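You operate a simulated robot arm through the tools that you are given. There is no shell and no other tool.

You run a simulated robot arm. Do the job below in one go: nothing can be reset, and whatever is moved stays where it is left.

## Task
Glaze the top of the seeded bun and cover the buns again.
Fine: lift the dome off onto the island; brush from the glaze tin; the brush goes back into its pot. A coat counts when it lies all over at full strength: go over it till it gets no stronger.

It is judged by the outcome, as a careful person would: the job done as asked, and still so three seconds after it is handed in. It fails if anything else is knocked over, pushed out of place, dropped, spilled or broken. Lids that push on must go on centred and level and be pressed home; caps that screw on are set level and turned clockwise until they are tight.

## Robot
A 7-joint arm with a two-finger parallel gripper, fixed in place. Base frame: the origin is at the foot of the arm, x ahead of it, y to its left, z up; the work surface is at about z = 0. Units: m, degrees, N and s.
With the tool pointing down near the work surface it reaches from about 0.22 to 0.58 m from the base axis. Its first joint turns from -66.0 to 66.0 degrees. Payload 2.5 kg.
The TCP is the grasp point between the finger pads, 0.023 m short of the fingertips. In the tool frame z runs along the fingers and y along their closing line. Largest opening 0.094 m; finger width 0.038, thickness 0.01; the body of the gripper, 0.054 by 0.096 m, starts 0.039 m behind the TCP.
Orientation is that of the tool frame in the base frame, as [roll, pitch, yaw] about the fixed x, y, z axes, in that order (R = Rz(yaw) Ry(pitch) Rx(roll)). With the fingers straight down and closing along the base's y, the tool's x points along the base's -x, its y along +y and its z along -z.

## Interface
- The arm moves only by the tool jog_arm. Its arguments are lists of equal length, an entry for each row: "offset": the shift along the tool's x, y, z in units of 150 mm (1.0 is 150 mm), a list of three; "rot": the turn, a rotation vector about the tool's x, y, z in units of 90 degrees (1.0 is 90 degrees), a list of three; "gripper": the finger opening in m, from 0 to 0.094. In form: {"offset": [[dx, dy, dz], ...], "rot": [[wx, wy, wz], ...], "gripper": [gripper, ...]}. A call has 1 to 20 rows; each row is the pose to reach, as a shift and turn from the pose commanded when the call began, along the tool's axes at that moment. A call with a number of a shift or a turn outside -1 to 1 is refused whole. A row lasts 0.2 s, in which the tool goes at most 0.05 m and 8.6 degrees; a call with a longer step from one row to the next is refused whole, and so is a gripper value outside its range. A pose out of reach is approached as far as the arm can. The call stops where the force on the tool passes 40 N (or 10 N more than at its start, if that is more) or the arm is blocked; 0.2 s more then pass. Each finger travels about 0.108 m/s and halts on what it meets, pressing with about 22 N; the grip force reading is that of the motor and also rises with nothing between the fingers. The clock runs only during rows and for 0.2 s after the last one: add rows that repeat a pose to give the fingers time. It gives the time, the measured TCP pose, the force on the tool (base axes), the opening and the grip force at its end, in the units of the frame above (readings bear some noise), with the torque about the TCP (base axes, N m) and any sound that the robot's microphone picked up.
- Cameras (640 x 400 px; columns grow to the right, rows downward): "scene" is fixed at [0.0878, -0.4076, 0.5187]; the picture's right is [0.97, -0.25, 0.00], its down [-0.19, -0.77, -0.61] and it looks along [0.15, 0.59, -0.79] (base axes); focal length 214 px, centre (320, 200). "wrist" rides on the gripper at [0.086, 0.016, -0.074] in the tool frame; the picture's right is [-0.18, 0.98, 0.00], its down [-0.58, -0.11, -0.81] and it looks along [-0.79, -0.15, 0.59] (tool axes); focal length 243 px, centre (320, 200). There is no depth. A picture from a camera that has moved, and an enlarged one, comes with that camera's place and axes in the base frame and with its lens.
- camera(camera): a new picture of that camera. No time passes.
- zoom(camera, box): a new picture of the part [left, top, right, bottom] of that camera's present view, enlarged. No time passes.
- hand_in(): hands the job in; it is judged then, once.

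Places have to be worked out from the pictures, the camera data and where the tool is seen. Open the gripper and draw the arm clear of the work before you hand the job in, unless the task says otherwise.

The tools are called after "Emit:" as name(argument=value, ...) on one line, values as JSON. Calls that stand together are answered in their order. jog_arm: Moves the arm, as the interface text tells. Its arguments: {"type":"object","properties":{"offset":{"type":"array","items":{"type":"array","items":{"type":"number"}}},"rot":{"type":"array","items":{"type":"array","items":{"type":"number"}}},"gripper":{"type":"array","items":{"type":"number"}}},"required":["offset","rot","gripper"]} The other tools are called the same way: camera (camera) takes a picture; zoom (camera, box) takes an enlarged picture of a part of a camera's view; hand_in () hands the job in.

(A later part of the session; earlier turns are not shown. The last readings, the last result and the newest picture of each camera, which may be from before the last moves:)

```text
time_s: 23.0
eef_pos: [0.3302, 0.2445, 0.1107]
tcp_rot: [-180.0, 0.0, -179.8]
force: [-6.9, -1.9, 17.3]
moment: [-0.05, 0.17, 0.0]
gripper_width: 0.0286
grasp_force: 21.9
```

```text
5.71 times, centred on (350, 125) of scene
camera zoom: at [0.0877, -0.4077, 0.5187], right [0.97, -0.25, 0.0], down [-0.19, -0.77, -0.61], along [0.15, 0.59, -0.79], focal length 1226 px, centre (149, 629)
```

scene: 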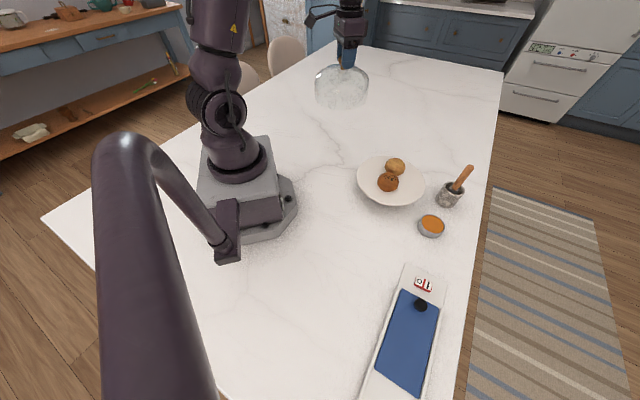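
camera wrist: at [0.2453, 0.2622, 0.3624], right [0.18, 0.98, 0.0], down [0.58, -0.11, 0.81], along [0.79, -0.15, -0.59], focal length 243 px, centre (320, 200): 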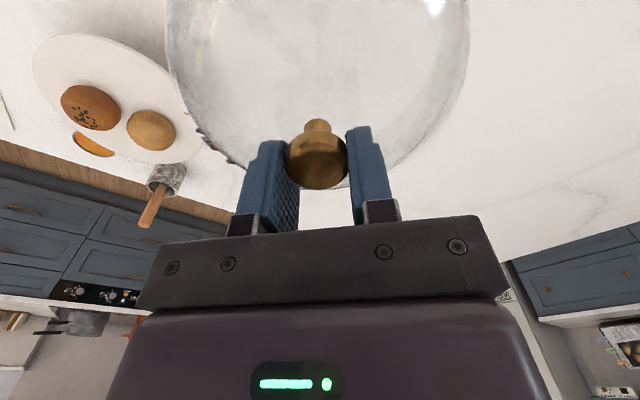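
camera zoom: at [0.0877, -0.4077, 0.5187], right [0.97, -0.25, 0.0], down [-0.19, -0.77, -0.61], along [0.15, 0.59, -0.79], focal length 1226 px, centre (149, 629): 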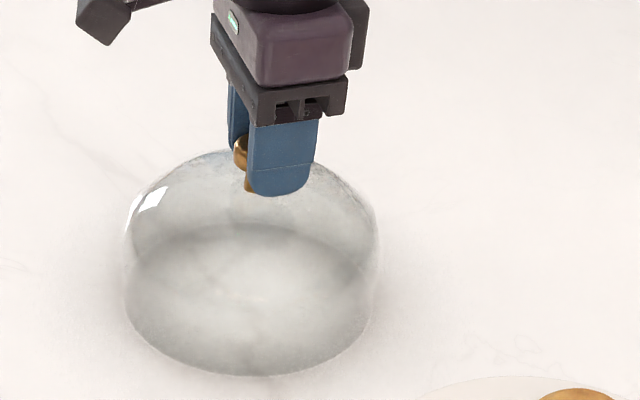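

The dome is firmly on the island (17 N up at z≈0.1107). I'll ease back 1 mm and open the fingers gently.

Emit:
jog_arm(offset=[[0.0, 0.0, -0.006], [0.0, 0.0, -0.006], [0.0, 0.0, -0.006], [0.0, 0.0, -0.006], [0.0, 0.0, -0.006]], rot=[[0, 0, 0], [0, 0, 0], [0, 0, 0], [0, 0, 0], [0, 0, 0]], gripper=[0.0, 0.034, 0.044, 0.054, 0.06])

Emit:
camera(camera="wrist")

Emit:
zoom(camera="scene", box=[320, 90, 380, 160])

```text
time_s: 24.2
eef_pos: [0.3312, 0.2456, 0.1129]
tcp_rot: [-180.0, -0.1, 180.0]
force: [0.1, 0.8, 0.9]
moment: [0.02, 0.0, -0.01]
gripper_width: 0.06
grasp_force: 0.0
```

```text
taken
camera wrist: at [0.2447, 0.261, 0.1866], right [0.18, 0.98, 0.0], down [0.58, -0.11, 0.81], along [0.79, -0.15, -0.59], focal length 243 px, centre (320, 200)
```

wrist: 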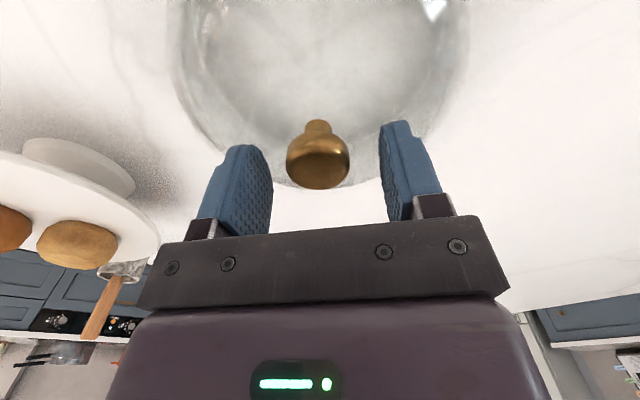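

```text
5.71 times, centred on (350, 125) of scene
camera zoom: at [0.0878, -0.4076, 0.5187], right [0.97, -0.25, 0.0], down [-0.19, -0.77, -0.61], along [0.15, 0.59, -0.79], focal length 1226 px, centre (149, 629)
```

zoom: 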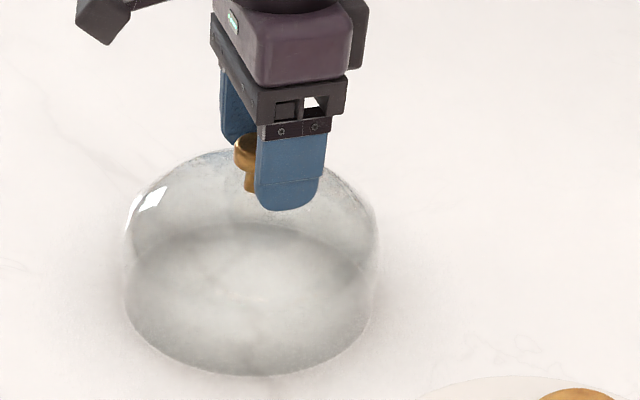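

The knob is released and the dome stands on the island. I'll rise straight up and take views from there toward the cake stand.

Emit:
jog_arm(offset=[[0.0, 0.0, -0.1], [0.0, 0.0, -0.3], [0.0, 0.0, -0.6], [0.0, 0.0, -0.9], [0.0, 0.0, -1.0]], rot=[[0, 0, 0], [0, 0, 0], [0, 0, 0], [0, 0, 0], [0, 0, 0]], gripper=[0.06, 0.06, 0.06, 0.06, 0.06])

Emit:
camera(camera="wrist")

Emit:
camera(camera="scene")

```text
time_s: 25.4
eef_pos: [0.3297, 0.2453, 0.2631]
tcp_rot: [-179.9, -0.1, -180.0]
force: [0.1, 0.6, 1.0]
moment: [-0.03, 0.03, 0.0]
gripper_width: 0.0601
grasp_force: 0.1
```

```text
taken
camera wrist: at [0.2451, 0.2609, 0.3378], right [0.18, 0.98, 0.0], down [0.58, -0.11, 0.81], along [0.79, -0.15, -0.59], focal length 243 px, centre (320, 200)
```

wrist: 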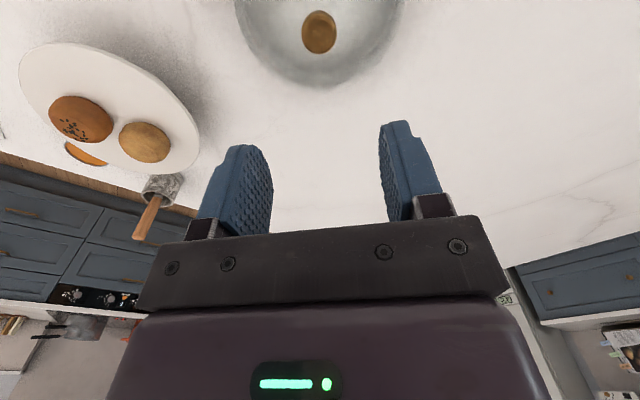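

```text
taken
```

scene: 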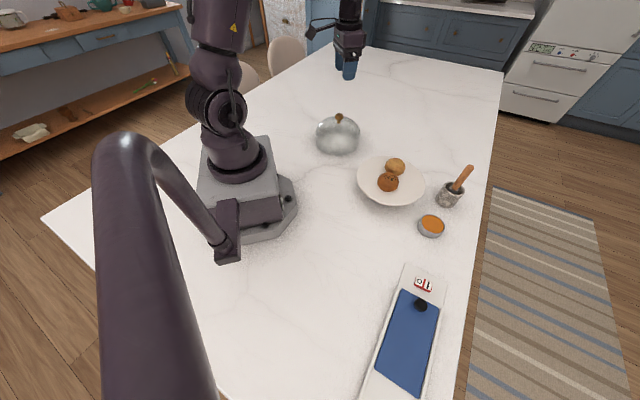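

The scene confirms the dome's resting place, about (0.331, 0.245). I'll swing back high over the plate's near side to measure the buns without glass.

Emit:
jog_arm(offset=[[0.0, -0.2, -0.05], [0.0, -0.5, -0.1], [0.0, -0.75, -0.1], [0.0, -0.983, -0.1]], rot=[[0, 0, 0], [0, 0, 0], [0, 0, 0], [0, 0, 0]], gripper=[0.06, 0.06, 0.06, 0.06])

Emit:
jog_arm(offset=[[0.0, -0.25, 0.0], [0.0, -0.5, 0.0], [0.0, -0.75, 0.0], [0.0, -0.983, 0.0], [0.0, -0.983, 0.0]], rot=[[0, 0, 0], [0, 0, 0], [0, 0, 0], [0, 0, 0], [0, 0, 0]], gripper=[0.06, 0.06, 0.06, 0.06, 0.06])

Emit:
camera(camera="wrist")

Emit:
zoom(camera="wrist", box=[220, 20, 420, 160])

```text
time_s: 26.4
eef_pos: [0.3303, 0.0979, 0.2762]
tcp_rot: [-180.0, 0.0, -180.0]
force: [-0.9, -0.2, -0.1]
moment: [-0.01, 0.05, 0.0]
gripper_width: 0.06
grasp_force: 0.0
```

```text
time_s: 27.6
eef_pos: [0.3302, -0.0483, 0.2776]
tcp_rot: [179.9, -0.1, 180.0]
force: [-0.1, 0.4, 0.0]
moment: [-0.03, -0.02, 0.01]
gripper_width: 0.0602
grasp_force: 0.1
```

```text
taken
camera wrist: at [0.2453, -0.0336, 0.3522], right [0.18, 0.98, 0.0], down [0.58, -0.11, 0.81], along [0.79, -0.15, -0.59], focal length 243 px, centre (320, 200)
```

wrist: 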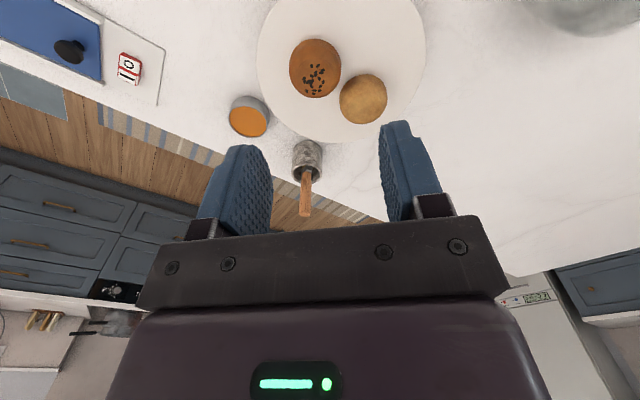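

```text
2.86 times, centred on (320, 90) of wrist
camera zoom: at [0.2453, -0.0336, 0.3522], right [0.18, 0.98, 0.0], down [0.58, -0.11, 0.81], along [0.79, -0.15, -0.59], focal length 693 px, centre (320, 514)
```

zoom: 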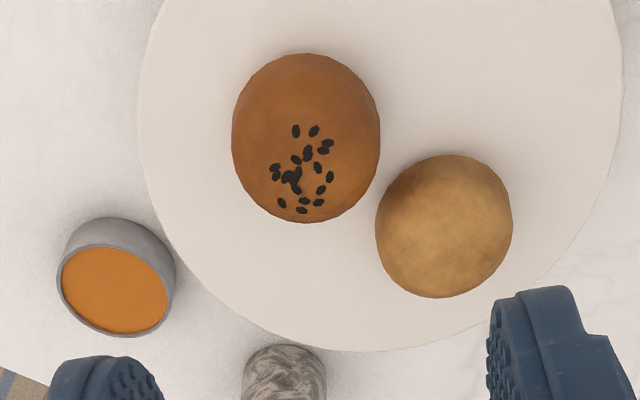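

Without the glass the seeded bun centres near (0.372, -0.063), with its top at z≈0.097, and the plate centre is near (0.398, -0.037). Next I'll move toward the brush pot for a close look at the handle.

Emit:
jog_arm(offset=[[-0.2, -0.1, 0.0], [-0.4, -0.2, 0.03], [-0.6, -0.3, 0.06], [-0.733, -0.36, 0.1], [-0.733, -0.36, 0.1]], rot=[[0, 0, 0], [0, 0, 0], [0, 0, 0], [0, 0, 0], [0, 0, 0]], gripper=[0.06, 0.06, 0.06, 0.06, 0.06])

Emit:
camera(camera="wrist")

Emit:
zoom(camera="wrist", box=[250, 100, 390, 220])

Emit:
zoom(camera="scene", box=[425, 155, 485, 215])

```text
time_s: 28.8
eef_pos: [0.44, -0.1032, 0.262]
tcp_rot: [180.0, 0.0, 180.0]
force: [-1.1, 0.1, -0.1]
moment: [-0.01, -0.02, -0.02]
gripper_width: 0.0601
grasp_force: 0.0
```

```text
taken
camera wrist: at [0.3554, -0.0873, 0.337], right [0.18, 0.98, 0.0], down [0.58, -0.11, 0.81], along [0.79, -0.15, -0.59], focal length 243 px, centre (320, 200)
```

wrist: 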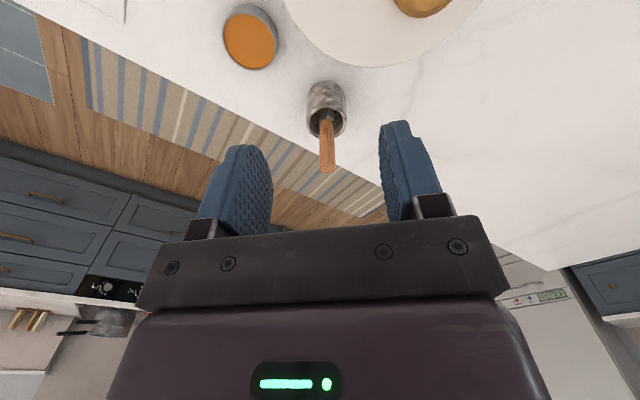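

```text
3.33 times, centred on (320, 160) of wrist
camera zoom: at [0.3554, -0.0873, 0.337], right [0.18, 0.98, 0.0], down [0.58, -0.11, 0.81], along [0.79, -0.15, -0.59], focal length 809 px, centre (320, 333)
```

zoom: 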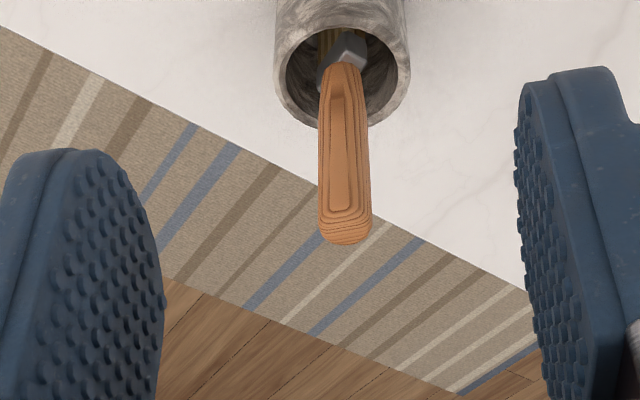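

```text
6.67 times, centred on (455, 185) of scene
camera zoom: at [0.0878, -0.4077, 0.5187], right [0.97, -0.25, 0.0], down [-0.19, -0.77, -0.61], along [0.15, 0.59, -0.79], focal length 1430 px, centre (-580, 300)
```

zoom: 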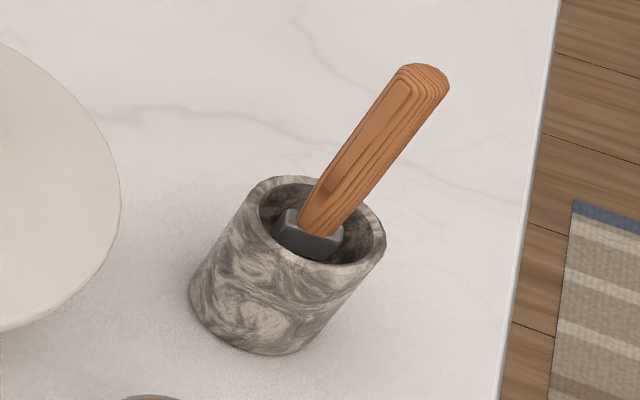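

The handle is upright at about (0.557, -0.116) with its top at z≈0.141. I'll zoom in to find the turn of its flattened faces so the fingers can close squarely.

Emit:
zoom(camera="wrist", box=[300, 90, 350, 180])

Emit:
zoom(camera="scene", box=[440, 160, 480, 200])

Emit:
zoom(camera="wrist", box=[300, 70, 355, 125])

```text
4.44 times, centred on (325, 135) of wrist
camera zoom: at [0.3554, -0.0873, 0.337], right [0.18, 0.98, 0.0], down [0.58, -0.11, 0.81], along [0.79, -0.15, -0.59], focal length 1078 px, centre (298, 489)
```

zoom: 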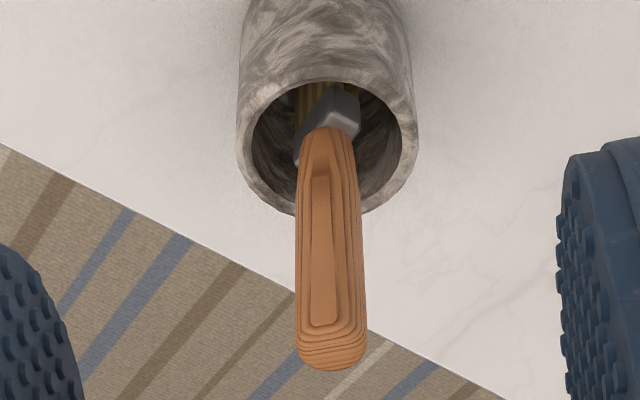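

```text
10.00 times, centred on (460, 180) of scene
camera zoom: at [0.0878, -0.4077, 0.5187], right [0.97, -0.25, 0.0], down [-0.19, -0.77, -0.61], along [0.15, 0.59, -0.79], focal length 2145 px, centre (-1080, 400)
```

zoom: 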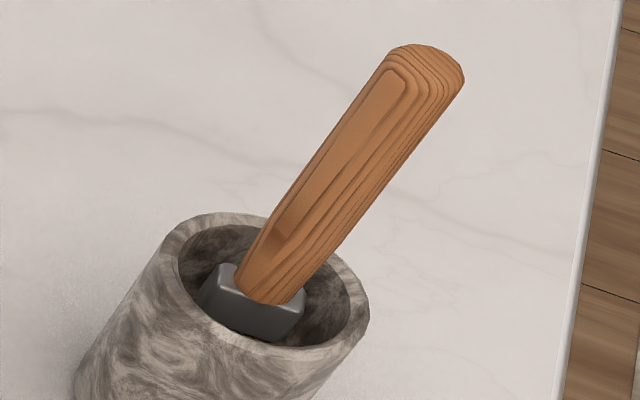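

```text
7.27 times, centred on (328, 98) of wrist
camera zoom: at [0.3554, -0.0873, 0.337], right [0.18, 0.98, 0.0], down [0.58, -0.11, 0.81], along [0.79, -0.15, -0.59], focal length 1764 px, centre (266, 946)
```

zoom: 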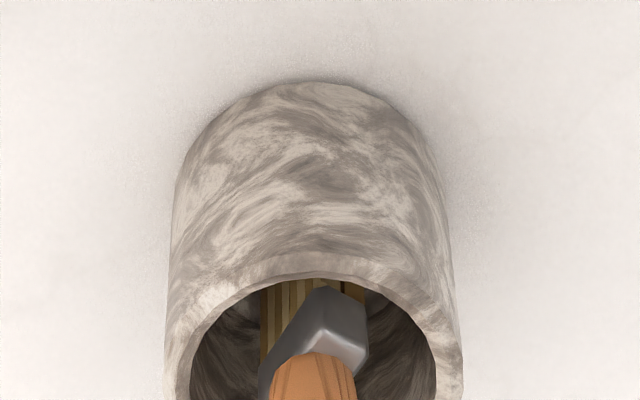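

The handle's sides face roughly ±y, so closing along y suits. I'll move over it at z≈0.20 (tips above the handle top) and check the alignment.

Emit:
jog_arm(offset=[[-0.2, -0.03, 0.0], [-0.4, -0.05, 0.1], [-0.6, -0.07, 0.25], [-0.78, -0.088, 0.4], [-0.78, -0.088, 0.4]], rot=[[0, 0, 0], [0, 0, 0], [0, 0, 0], [0, 0, 0], [0, 0, 0]], gripper=[0.06, 0.06, 0.06, 0.06, 0.06])

Emit:
camera(camera="wrist")

Emit:
zoom(camera="wrist", box=[250, 60, 390, 200])

Emit:
zoom(camera="scene", box=[400, 90, 520, 215])

```text
time_s: 30.0
eef_pos: [0.5589, -0.1168, 0.2007]
tcp_rot: [-179.9, -0.3, 180.0]
force: [0.4, -0.3, -0.4]
moment: [-0.03, -0.02, 0.0]
gripper_width: 0.06
grasp_force: 0.1
```

```text
taken
camera wrist: at [0.4724, -0.1011, 0.2751], right [0.18, 0.98, 0.0], down [0.58, -0.11, 0.8], along [0.79, -0.15, -0.59], focal length 243 px, centre (320, 200)
```

wrist: 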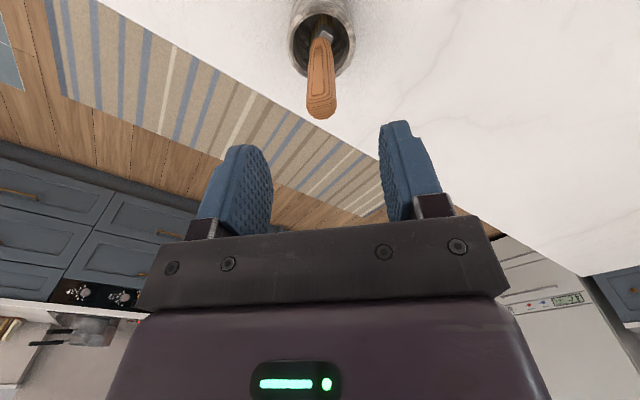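

```text
2.86 times, centred on (320, 130) of wrist
camera zoom: at [0.4724, -0.1011, 0.2751], right [0.18, 0.98, 0.0], down [0.58, -0.11, 0.8], along [0.79, -0.15, -0.59], focal length 693 px, centre (320, 400)
```

zoom: 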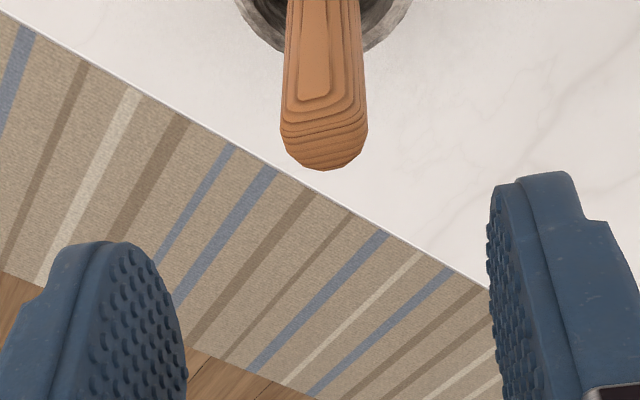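

```text
3.20 times, centred on (460, 152) of scene
camera zoom: at [0.0878, -0.4076, 0.5187], right [0.97, -0.25, 0.0], down [-0.19, -0.77, -0.61], along [0.15, 0.59, -0.79], focal length 686 px, centre (-128, 352)
```

zoom: 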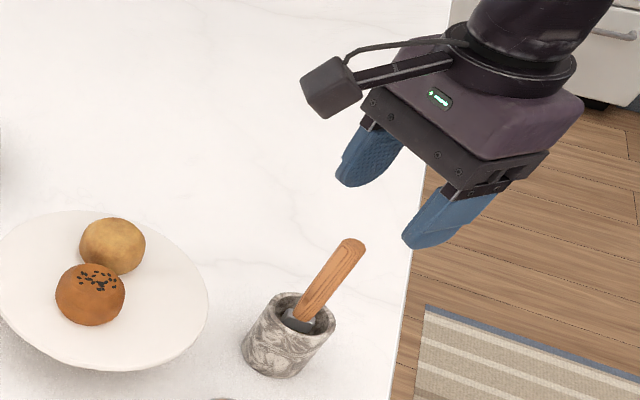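

The handle is centred under the TCP to within 1 mm. I'll descend to z≈0.116 with open fingers (body stays above the handle top), then close on it.

Emit:
jog_arm(offset=[[0.007, 0.003, 0.1], [0.007, 0.003, 0.25], [0.007, 0.003, 0.4], [0.007, 0.003, 0.5], [0.007, 0.003, 0.56], [0.007, 0.003, 0.56]], rot=[[0, 0, 0], [0, 0, 0], [0, 0, 0], [0, 0, 0], [0, 0, 0], [0, 0, 0]], gripper=[0.06, 0.06, 0.06, 0.06, 0.06, 0.06])

Emit:
camera(camera="wrist")

Emit:
zoom(camera="scene", box=[410, 120, 510, 220])

```text
time_s: 31.4
eef_pos: [0.5562, -0.1155, 0.1159]
tcp_rot: [-179.9, -0.2, -179.9]
force: [0.5, -1.6, -0.1]
moment: [0.0, 0.0, 0.0]
gripper_width: 0.0598
grasp_force: 0.1
```

```text
taken
camera wrist: at [0.4711, -0.1008, 0.1912], right [0.18, 0.98, 0.0], down [0.58, -0.11, 0.81], along [0.79, -0.15, -0.59], focal length 243 px, centre (320, 200)
```

wrist: 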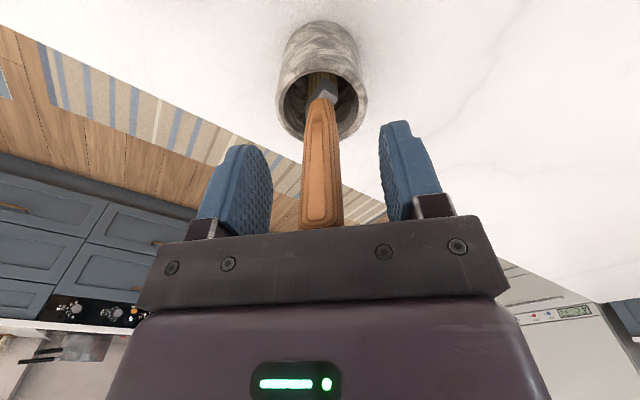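

```text
4.00 times, centred on (460, 170) of scene
camera zoom: at [0.0878, -0.4076, 0.5187], right [0.97, -0.25, 0.0], down [-0.19, -0.77, -0.61], along [0.15, 0.59, -0.79], focal length 858 px, centre (-240, 320)
```

zoom: 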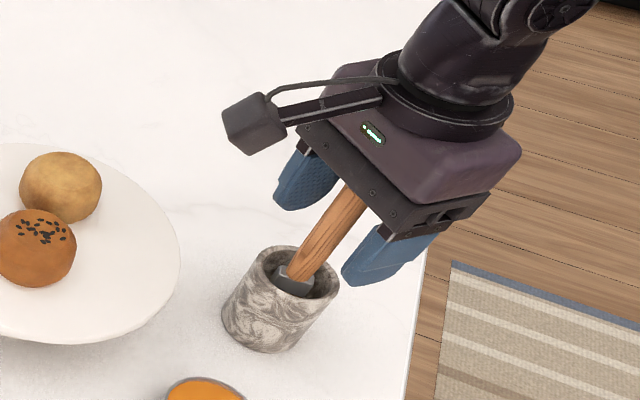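

The handle is centred between the pads. Before closing I'll take a close look at the ferrule and bristles to know the brush head's direction.

Emit:
zoom(camera="wrist", box=[270, 60, 380, 150])

Emit:
jog_arm(offset=[[0.0, 0.0, 0.0], [0.0, 0.0, 0.0], [0.0, 0.0, 0.0], [0.0, 0.0, 0.0], [0.0, 0.0, 0.0]], rot=[[0, 0, 0], [0, 0, 0], [0, 0, 0], [0, 0, 0], [0, 0, 0]], gripper=[0.04, 0.025, 0.01, 0.0, 0.0])

Emit:
camera(camera="wrist")

Emit:
zoom(camera="wrist", box=[270, 20, 380, 150])

Emit:
zoom(camera="scene", box=[410, 120, 510, 220])

```text
4.44 times, centred on (325, 105) of wrist
camera zoom: at [0.4711, -0.1008, 0.1912], right [0.18, 0.98, 0.0], down [0.58, -0.11, 0.81], along [0.79, -0.15, -0.59], focal length 1078 px, centre (298, 622)
```

zoom: 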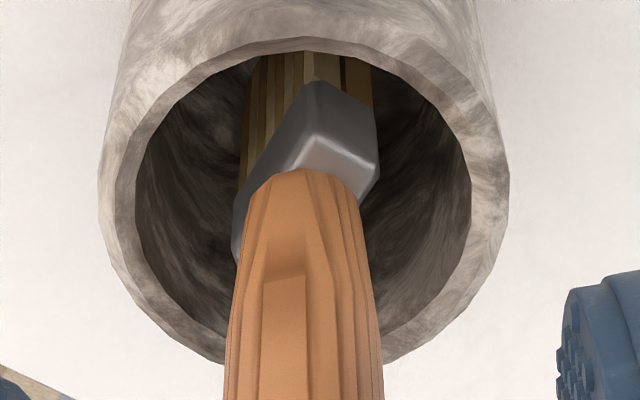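

```text
time_s: 32.6
eef_pos: [0.5568, -0.1171, 0.1175]
tcp_rot: [180.0, -0.2, 180.0]
force: [0.4, 0.1, 0.0]
moment: [-0.02, 0.02, -0.03]
gripper_width: 0.0181
grasp_force: 22.0
```

```text
taken
camera wrist: at [0.4711, -0.1007, 0.1915], right [0.18, 0.98, 0.0], down [0.58, -0.11, 0.81], along [0.79, -0.15, -0.59], focal length 243 px, centre (320, 200)
```

wrist: 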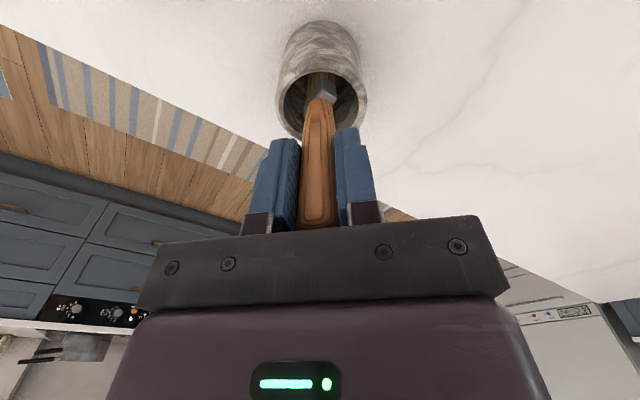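

```text
3.08 times, centred on (325, 85) of wrist
camera zoom: at [0.4711, -0.1007, 0.1915], right [0.18, 0.98, 0.0], down [0.58, -0.11, 0.81], along [0.79, -0.15, -0.59], focal length 746 px, centre (305, 554)
```

zoom: 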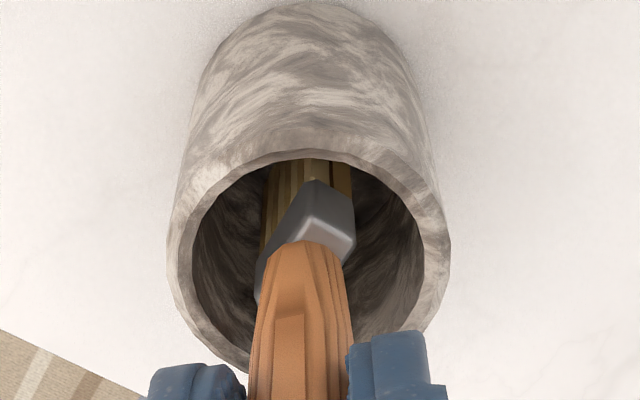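

```text
4.00 times, centred on (460, 170) of scene
camera zoom: at [0.0878, -0.4076, 0.5187], right [0.97, -0.25, 0.0], down [-0.19, -0.77, -0.61], along [0.15, 0.59, -0.79], focal length 858 px, centre (-240, 320)
```

zoom: 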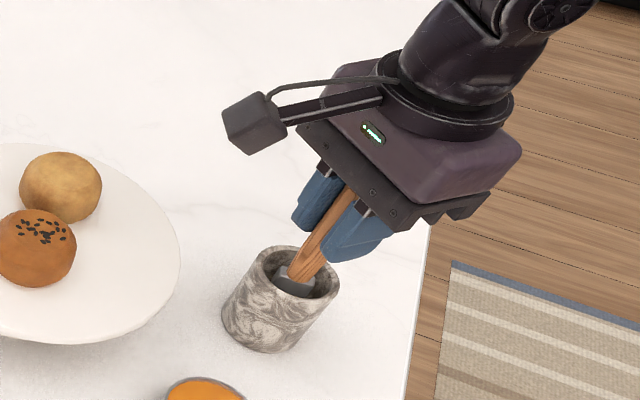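

The handle is held at 18 mm with 22 N and no side force. I'll lift straight up about 95 mm to clear the pot rim and check the head.

Emit:
jog_arm(offset=[[0.0, 0.0, -0.05], [0.0, 0.0, -0.15], [0.0, 0.0, -0.28], [0.0, 0.0, -0.42], [0.0, 0.0, -0.56], [0.0, 0.0, -0.66], [0.0, 0.0, -0.66]], rot=[[0, 0, 0], [0, 0, 0], [0, 0, 0], [0, 0, 0], [0, 0, 0], [0, 0, 0], [0, 0, 0]], gripper=[0.0, 0.0, 0.0, 0.0, 0.0, 0.0, 0.0])

Emit:
camera(camera="wrist")

Emit:
zoom(camera="wrist", box=[260, 0, 380, 170])

Emit:
zoom(camera="scene", box=[410, 80, 510, 220])

```text
time_s: 34.2
eef_pos: [0.5567, -0.1163, 0.2161]
tcp_rot: [-180.0, 0.0, -180.0]
force: [1.1, 0.3, -0.5]
moment: [-0.01, -0.03, 0.03]
gripper_width: 0.0181
grasp_force: 22.1
```

```text
taken
camera wrist: at [0.4702, -0.1002, 0.2914], right [0.18, 0.98, 0.0], down [0.58, -0.11, 0.81], along [0.79, -0.15, -0.59], focal length 243 px, centre (320, 200)
```

wrist: 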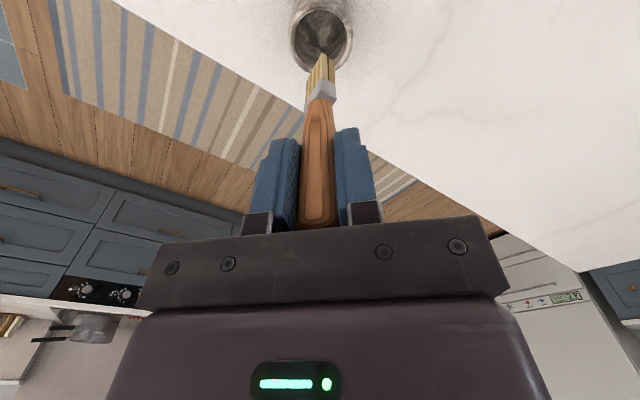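

```text
2.35 times, centred on (320, 85) of wrist
camera zoom: at [0.4702, -0.1002, 0.2914], right [0.18, 0.98, 0.0], down [0.58, -0.11, 0.81], along [0.79, -0.15, -0.59], focal length 571 px, centre (320, 471)
```

zoom: 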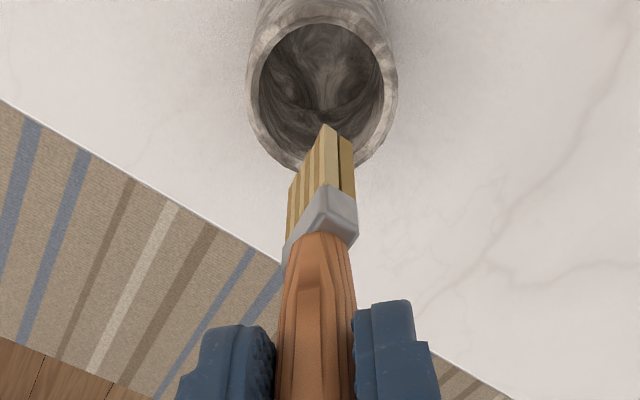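

```text
2.86 times, centred on (460, 150) of scene
camera zoom: at [0.0878, -0.4076, 0.5187], right [0.97, -0.25, 0.0], down [-0.19, -0.77, -0.61], along [0.15, 0.59, -0.79], focal length 613 px, centre (-80, 343)
```

zoom: 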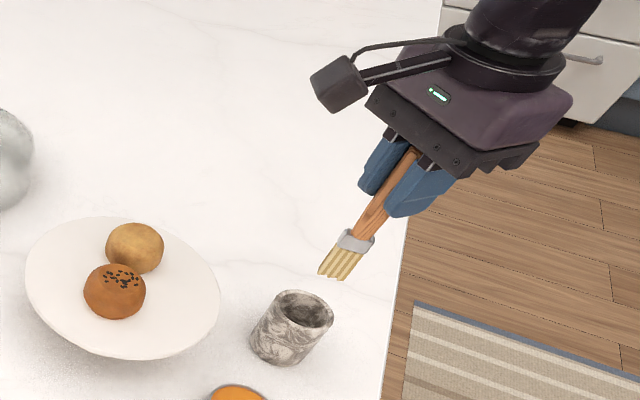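

The brush is clear of the pot, with bristle tips about 111 mm below the TCP, and the pot is unmoved. I'll carry it over the glaze tin, which I place at about (0.457, -0.190), keeping height.

Emit:
jog_arm(offset=[[0.15, -0.11, 0.0], [0.32, -0.24, 0.0], [0.5, -0.37, 0.0], [0.665, -0.491, 0.0], [0.665, -0.491, 0.0]], rot=[[0, 0, 0], [0, 0, 0], [0, 0, 0], [0, 0, 0], [0, 0, 0]], gripper=[0.0, 0.0, 0.0, 0.0, 0.0])

Emit:
camera(camera="wrist")

Emit:
zoom(camera="wrist", box=[260, 0, 380, 120])

Emit:
zoom(camera="scene", box=[370, 130, 490, 260])

```text
time_s: 35.4
eef_pos: [0.4567, -0.1925, 0.2151]
tcp_rot: [-180.0, 0.0, 180.0]
force: [0.3, 0.2, 0.3]
moment: [0.01, 0.04, 0.02]
gripper_width: 0.0182
grasp_force: 22.0
```

```text
taken
camera wrist: at [0.371, -0.1763, 0.2908], right [0.18, 0.98, 0.0], down [0.58, -0.11, 0.81], along [0.79, -0.15, -0.59], focal length 243 px, centre (320, 200)
```

wrist: 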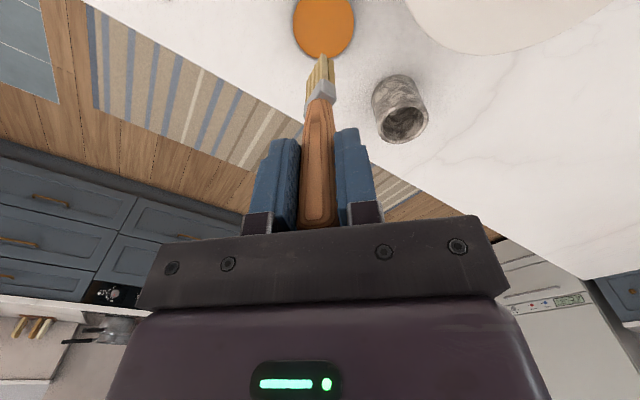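

```text
3.33 times, centred on (320, 60) of wrist
camera zoom: at [0.371, -0.1763, 0.2908], right [0.18, 0.98, 0.0], down [0.58, -0.11, 0.81], along [0.79, -0.15, -0.59], focal length 809 px, centre (320, 667)
```

zoom: 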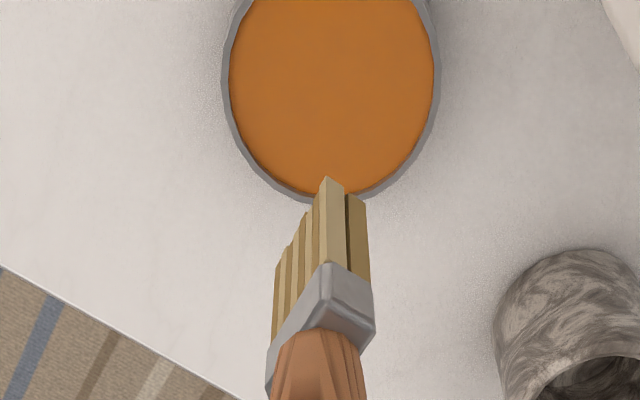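

```text
3.08 times, centred on (430, 195) of scene
camera zoom: at [0.0877, -0.4077, 0.5187], right [0.97, -0.25, 0.0], down [-0.19, -0.77, -0.61], along [0.15, 0.59, -0.79], focal length 660 px, centre (-18, 215)
```

zoom: 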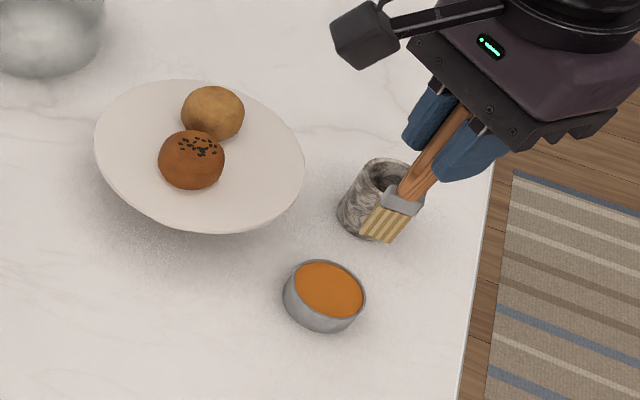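

The brush head (about 24×11 mm, long axis at -43°) hangs under the TCP, and the tin centre measures (0.457, -0.189) with a radius of about 29 mm. I'll shift 3 mm and lower the tips toward the glaze.

Emit:
jog_arm(offset=[[0.0, 0.02, 0.1], [0.0, 0.02, 0.25], [0.0, 0.02, 0.4], [0.0, 0.02, 0.5], [0.0, 0.02, 0.56], [0.0, 0.02, 0.56]], rot=[[0, 0, 0], [0, 0, 0], [0, 0, 0], [0, 0, 0], [0, 0, 0], [0, 0, 0]], gripper=[0.0, 0.0, 0.0, 0.0, 0.0, 0.0])

Emit:
zoom(camera="wrist", box=[260, 0, 380, 120])

Emit:
zoom(camera="scene", box=[390, 170, 480, 250])

```text
time_s: 36.8
eef_pos: [0.4564, -0.1866, 0.1326]
tcp_rot: [180.0, -0.1, 180.0]
force: [0.5, 0.4, 0.0]
moment: [0.0, 0.03, 0.0]
gripper_width: 0.0181
grasp_force: 21.5
```

```text
3.33 times, centred on (320, 60) of wrist
camera zoom: at [0.3712, -0.1714, 0.2079], right [0.18, 0.98, 0.0], down [0.58, -0.11, 0.81], along [0.79, -0.15, -0.59], focal length 809 px, centre (320, 667)
```

zoom: 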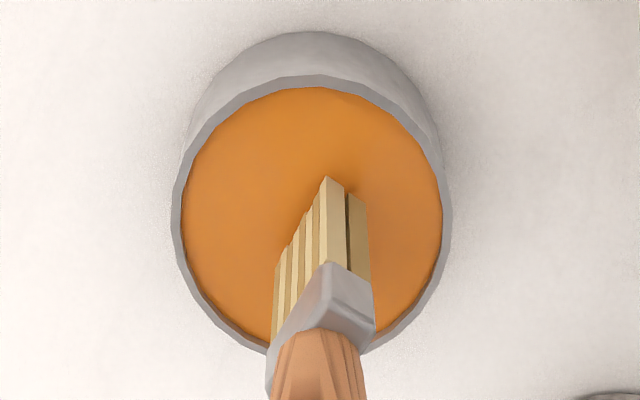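

```text
5.00 times, centred on (435, 210) of scene
camera zoom: at [0.0878, -0.4076, 0.5187], right [0.97, -0.25, 0.0], down [-0.19, -0.77, -0.61], along [0.15, 0.59, -0.79], focal length 1072 px, centre (-255, 150)
```

zoom: 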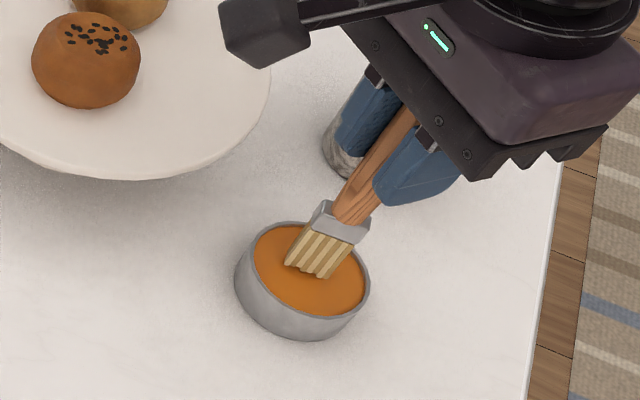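

The tips hover just above the glaze in the middle of the tin. I'll dip them gently about 9 mm, watching the force.

Emit:
jog_arm(offset=[[0.0, 0.0, 0.02], [0.0, 0.0, 0.04], [0.0, 0.0, 0.06], [0.0, 0.0, 0.06]], rot=[[0, 0, 0], [0, 0, 0], [0, 0, 0], [0, 0, 0]], gripper=[0.0, 0.0, 0.0, 0.0])

Emit:
zoom(camera="wrist", box=[260, 0, 380, 120])

Emit:
zoom(camera="scene", box=[390, 170, 480, 250])

```text
time_s: 37.8
eef_pos: [0.458, -0.1873, 0.1253]
tcp_rot: [-179.9, 0.0, 180.0]
force: [2.9, 1.0, 20.1]
moment: [0.06, -0.19, 0.01]
gripper_width: 0.0184
grasp_force: 22.6
```

```text
3.33 times, centred on (320, 60) of wrist
camera zoom: at [0.3719, -0.1716, 0.1992], right [0.18, 0.98, 0.0], down [0.58, -0.11, 0.81], along [0.79, -0.15, -0.59], focal length 809 px, centre (320, 667)
```

zoom: 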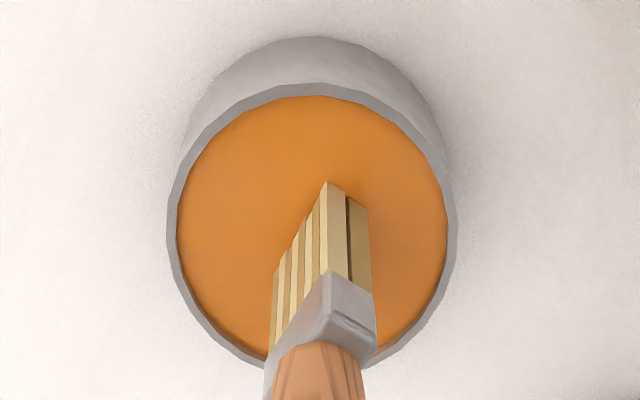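

```text
5.00 times, centred on (435, 210) of scene
camera zoom: at [0.0877, -0.4076, 0.5188], right [0.97, -0.25, 0.0], down [-0.19, -0.77, -0.61], along [0.15, 0.59, -0.79], focal length 1072 px, centre (-255, 150)
```

zoom: 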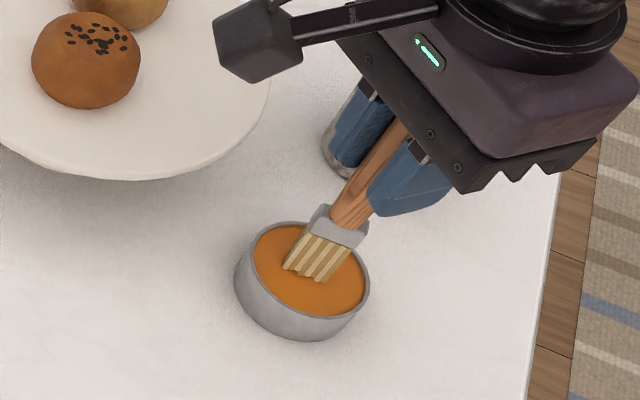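

The tips met the bottom/surface firmly with 20 N; that's enough contact. I'll ease back up about 20 mm and look whether the bristles took glaze.

Emit:
jog_arm(offset=[[0.0, 0.0, -0.013], [0.0, 0.0, -0.02], [0.0, 0.0, -0.1], [0.0, 0.0, -0.2], [0.0, 0.0, -0.2]], rot=[[0, 0, 0], [0, 0, 0], [0, 0, 0], [0, 0, 0], [0, 0, 0]], gripper=[0.0, 0.0, 0.0, 0.0, 0.0])

Emit:
zoom(camera="wrist", box=[260, 0, 380, 120])

Emit:
zoom(camera="scene", box=[390, 170, 480, 250])

```text
time_s: 39.0
eef_pos: [0.4574, -0.1876, 0.1534]
tcp_rot: [-179.9, -0.4, -180.0]
force: [-0.5, -0.1, -0.2]
moment: [0.0, -0.03, 0.01]
gripper_width: 0.018
grasp_force: 22.0
```

```text
3.33 times, centred on (320, 60) of wrist
camera zoom: at [0.3718, -0.1721, 0.229], right [0.18, 0.98, 0.0], down [0.58, -0.11, 0.8], along [0.79, -0.15, -0.59], focal length 809 px, centre (320, 667)
```

zoom: 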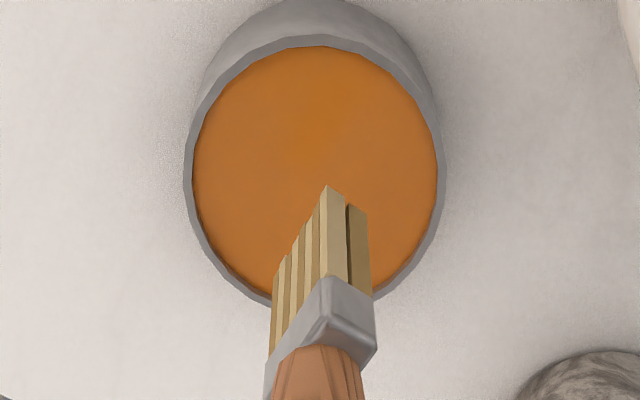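

```text
5.00 times, centred on (435, 210) of scene
camera zoom: at [0.0878, -0.4076, 0.5187], right [0.97, -0.25, 0.0], down [-0.19, -0.77, -0.61], along [0.15, 0.59, -0.79], focal length 1072 px, centre (-255, 150)
```

zoom: 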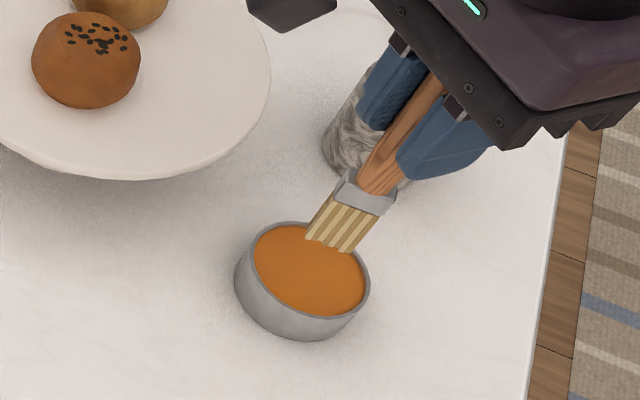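

I'll look closer at the bristle tips for any trace of glaze.

Emit:
zoom(camera="scene", box=[445, 200, 475, 225])

Emit:
zoom(camera="wrist", box=[305, 45, 345, 95])

```text
16.00 times, centred on (460, 212) of scene
camera zoom: at [0.0878, -0.4076, 0.5187], right [0.97, -0.25, 0.0], down [-0.19, -0.77, -0.61], along [0.15, 0.59, -0.79], focal length 3432 px, centre (-1920, 0)
```

zoom: 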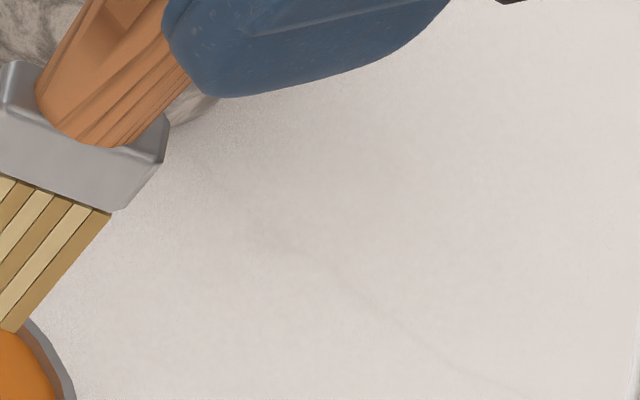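

```text
8.00 times, centred on (325, 70) of wrist
camera zoom: at [0.3718, -0.1721, 0.229], right [0.18, 0.98, 0.0], down [0.58, -0.11, 0.8], along [0.79, -0.15, -0.59], focal length 1941 px, centre (280, 1240)
```

zoom: 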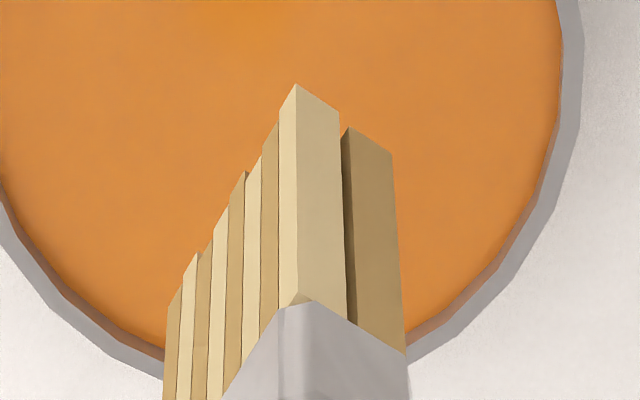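

The bristles show no tint, so the effect may only show on the bun. I'll lift, carry the brush over the seeded bun at a safe height and check the alignment.

Emit:
jog_arm(offset=[[0.0, 0.0, -0.2], [0.0, 0.0, -0.45], [0.05, 0.08, -0.64], [0.2, 0.3, -0.64], [0.38, 0.56, -0.64], [0.57, 0.83, -0.64], [0.57, 0.83, -0.64]], rot=[[0, 0, 0], [0, 0, 0], [0, 0, 0], [0, 0, 0], [0, 0, 0], [0, 0, 0], [0, 0, 0]], gripper=[0.0, 0.0, 0.0, 0.0, 0.0, 0.0, 0.0])

Emit:
camera(camera="wrist")

Emit:
zoom(camera="wrist", box=[260, 0, 380, 120])

Emit:
zoom(camera="scene", box=[340, 100, 450, 215])

```text
time_s: 40.6
eef_pos: [0.371, -0.0658, 0.2523]
tcp_rot: [-179.9, -0.1, -180.0]
force: [0.3, -0.4, -0.3]
moment: [-0.01, 0.02, -0.03]
gripper_width: 0.0177
grasp_force: 22.2
```

```text
taken
camera wrist: at [0.2857, -0.0496, 0.3263], right [0.18, 0.98, 0.0], down [0.58, -0.11, 0.81], along [0.79, -0.15, -0.59], focal length 243 px, centre (320, 200)
```

wrist: 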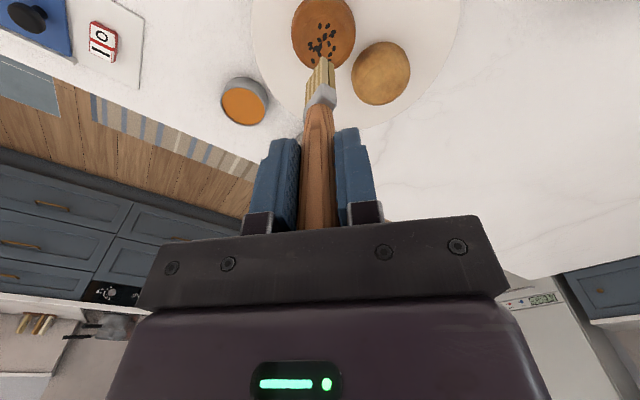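

```text
3.33 times, centred on (320, 60) of wrist
camera zoom: at [0.2857, -0.0496, 0.3263], right [0.18, 0.98, 0.0], down [0.58, -0.11, 0.81], along [0.79, -0.15, -0.59], focal length 809 px, centre (320, 667)
```

zoom: 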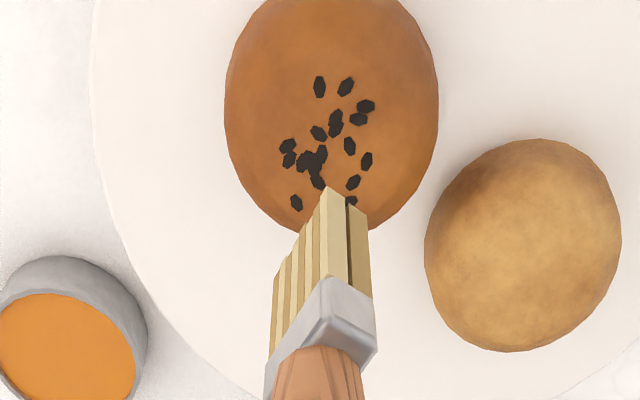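

```text
3.48 times, centred on (395, 158) of scene
camera zoom: at [0.0878, -0.4076, 0.5187], right [0.97, -0.25, 0.0], down [-0.19, -0.77, -0.61], along [0.15, 0.59, -0.79], focal length 746 px, centre (59, 348)
```

zoom: 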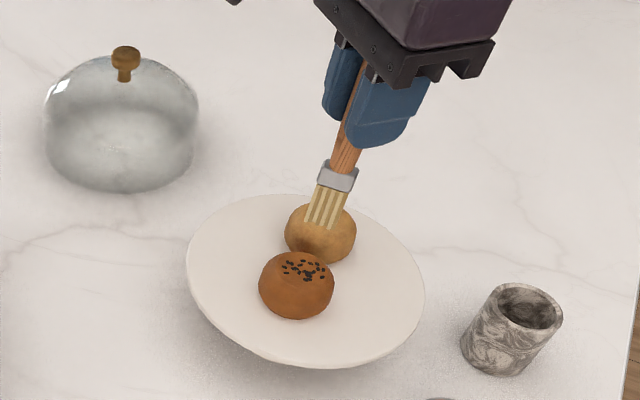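

The bun centre reads about (0.370, -0.062) from here, and the brush is nearly above it. I'll shift 3–4 mm and lower to just above the bun top.

Emit:
jog_arm(offset=[[0.02, 0.023, 0.05], [0.02, 0.023, 0.12], [0.02, 0.023, 0.19], [0.02, 0.023, 0.24], [0.02, 0.023, 0.24]], rot=[[0, 0, 0], [0, 0, 0], [0, 0, 0], [0, 0, 0], [0, 0, 0]], gripper=[0.0, 0.0, 0.0, 0.0, 0.0])

Emit:
zoom(camera="wrist", box=[260, 0, 380, 120])

Emit:
zoom(camera="scene", box=[360, 140, 430, 210])

```text
time_s: 41.8
eef_pos: [0.3684, -0.06, 0.2137]
tcp_rot: [-179.9, -0.1, 179.9]
force: [-0.3, 0.7, 0.4]
moment: [0.0, 0.01, 0.01]
gripper_width: 0.0178
grasp_force: 22.2
```

```text
3.33 times, centred on (320, 60) of wrist
camera zoom: at [0.2832, -0.0436, 0.2886], right [0.18, 0.98, 0.0], down [0.58, -0.11, 0.81], along [0.79, -0.15, -0.59], focal length 809 px, centre (320, 667)
```

zoom: 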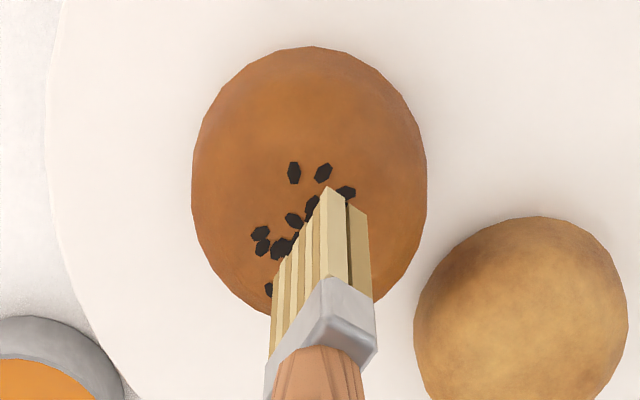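

```text
5.71 times, centred on (395, 175) of scene
camera zoom: at [0.0878, -0.4076, 0.5187], right [0.97, -0.25, 0.0], down [-0.19, -0.77, -0.61], along [0.15, 0.59, -0.79], focal length 1226 px, centre (-109, 343)
```

zoom: 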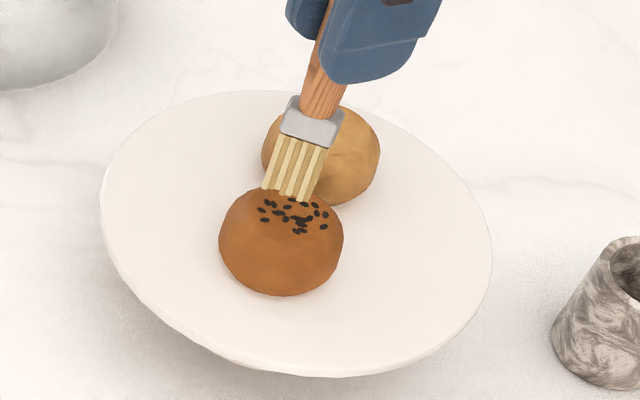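

The brush tips hover about 5–10 mm over the crown of the seeded bun. I'll lower in 1.5 mm steps until there is a light touch.

Emit:
jog_arm(offset=[[0.0, 0.0, 0.01], [0.0, 0.0, 0.02], [0.0, 0.0, 0.027]], rot=[[0, 0, 0], [0, 0, 0], [0, 0, 0]], gripper=[0.0, 0.0, 0.0])

Emit:
zoom(camera="scene", box=[360, 140, 430, 210])

```text
time_s: 42.6
eef_pos: [0.3677, -0.0589, 0.2096]
tcp_rot: [180.0, -0.1, 179.9]
force: [0.1, 0.0, -0.7]
moment: [-0.01, -0.02, 0.01]
gripper_width: 0.0179
grasp_force: 21.8
```

```text
5.71 times, centred on (395, 175) of scene
camera zoom: at [0.0878, -0.4076, 0.5187], right [0.97, -0.25, 0.0], down [-0.19, -0.77, -0.61], along [0.15, 0.59, -0.79], focal length 1226 px, centre (-109, 343)
```

zoom: 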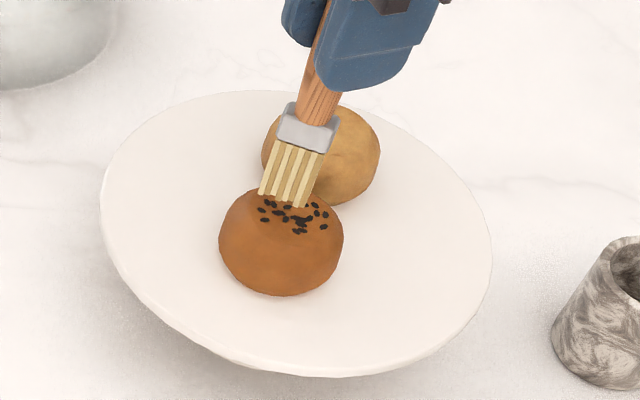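

No contact yet at z≈0.2095. I'll continue down 4 mm in fine steps.

Emit:
jog_arm(offset=[[0.0, 0.0, 0.01], [0.0, 0.0, 0.02], [0.0, 0.0, 0.027]], rot=[[0, 0, 0], [0, 0, 0], [0, 0, 0]], gripper=[0.0, 0.0, 0.0])

Emit:
zoom(camera="scene", box=[360, 140, 430, 210])

```text
time_s: 43.4
eef_pos: [0.3687, -0.0592, 0.2047]
tcp_rot: [-179.9, -0.1, -179.9]
force: [-0.5, 0.3, -0.4]
moment: [-0.01, 0.01, 0.01]
gripper_width: 0.018
grasp_force: 21.7
```

```text
5.71 times, centred on (395, 175) of scene
camera zoom: at [0.0878, -0.4076, 0.5187], right [0.97, -0.25, 0.0], down [-0.19, -0.77, -0.61], along [0.15, 0.59, -0.79], focal length 1226 px, centre (-109, 343)
```

zoom: 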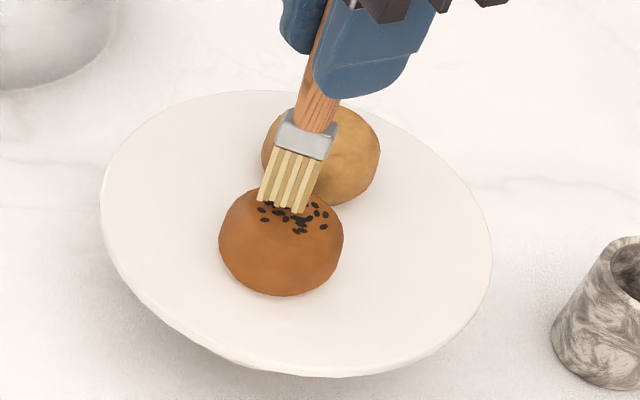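

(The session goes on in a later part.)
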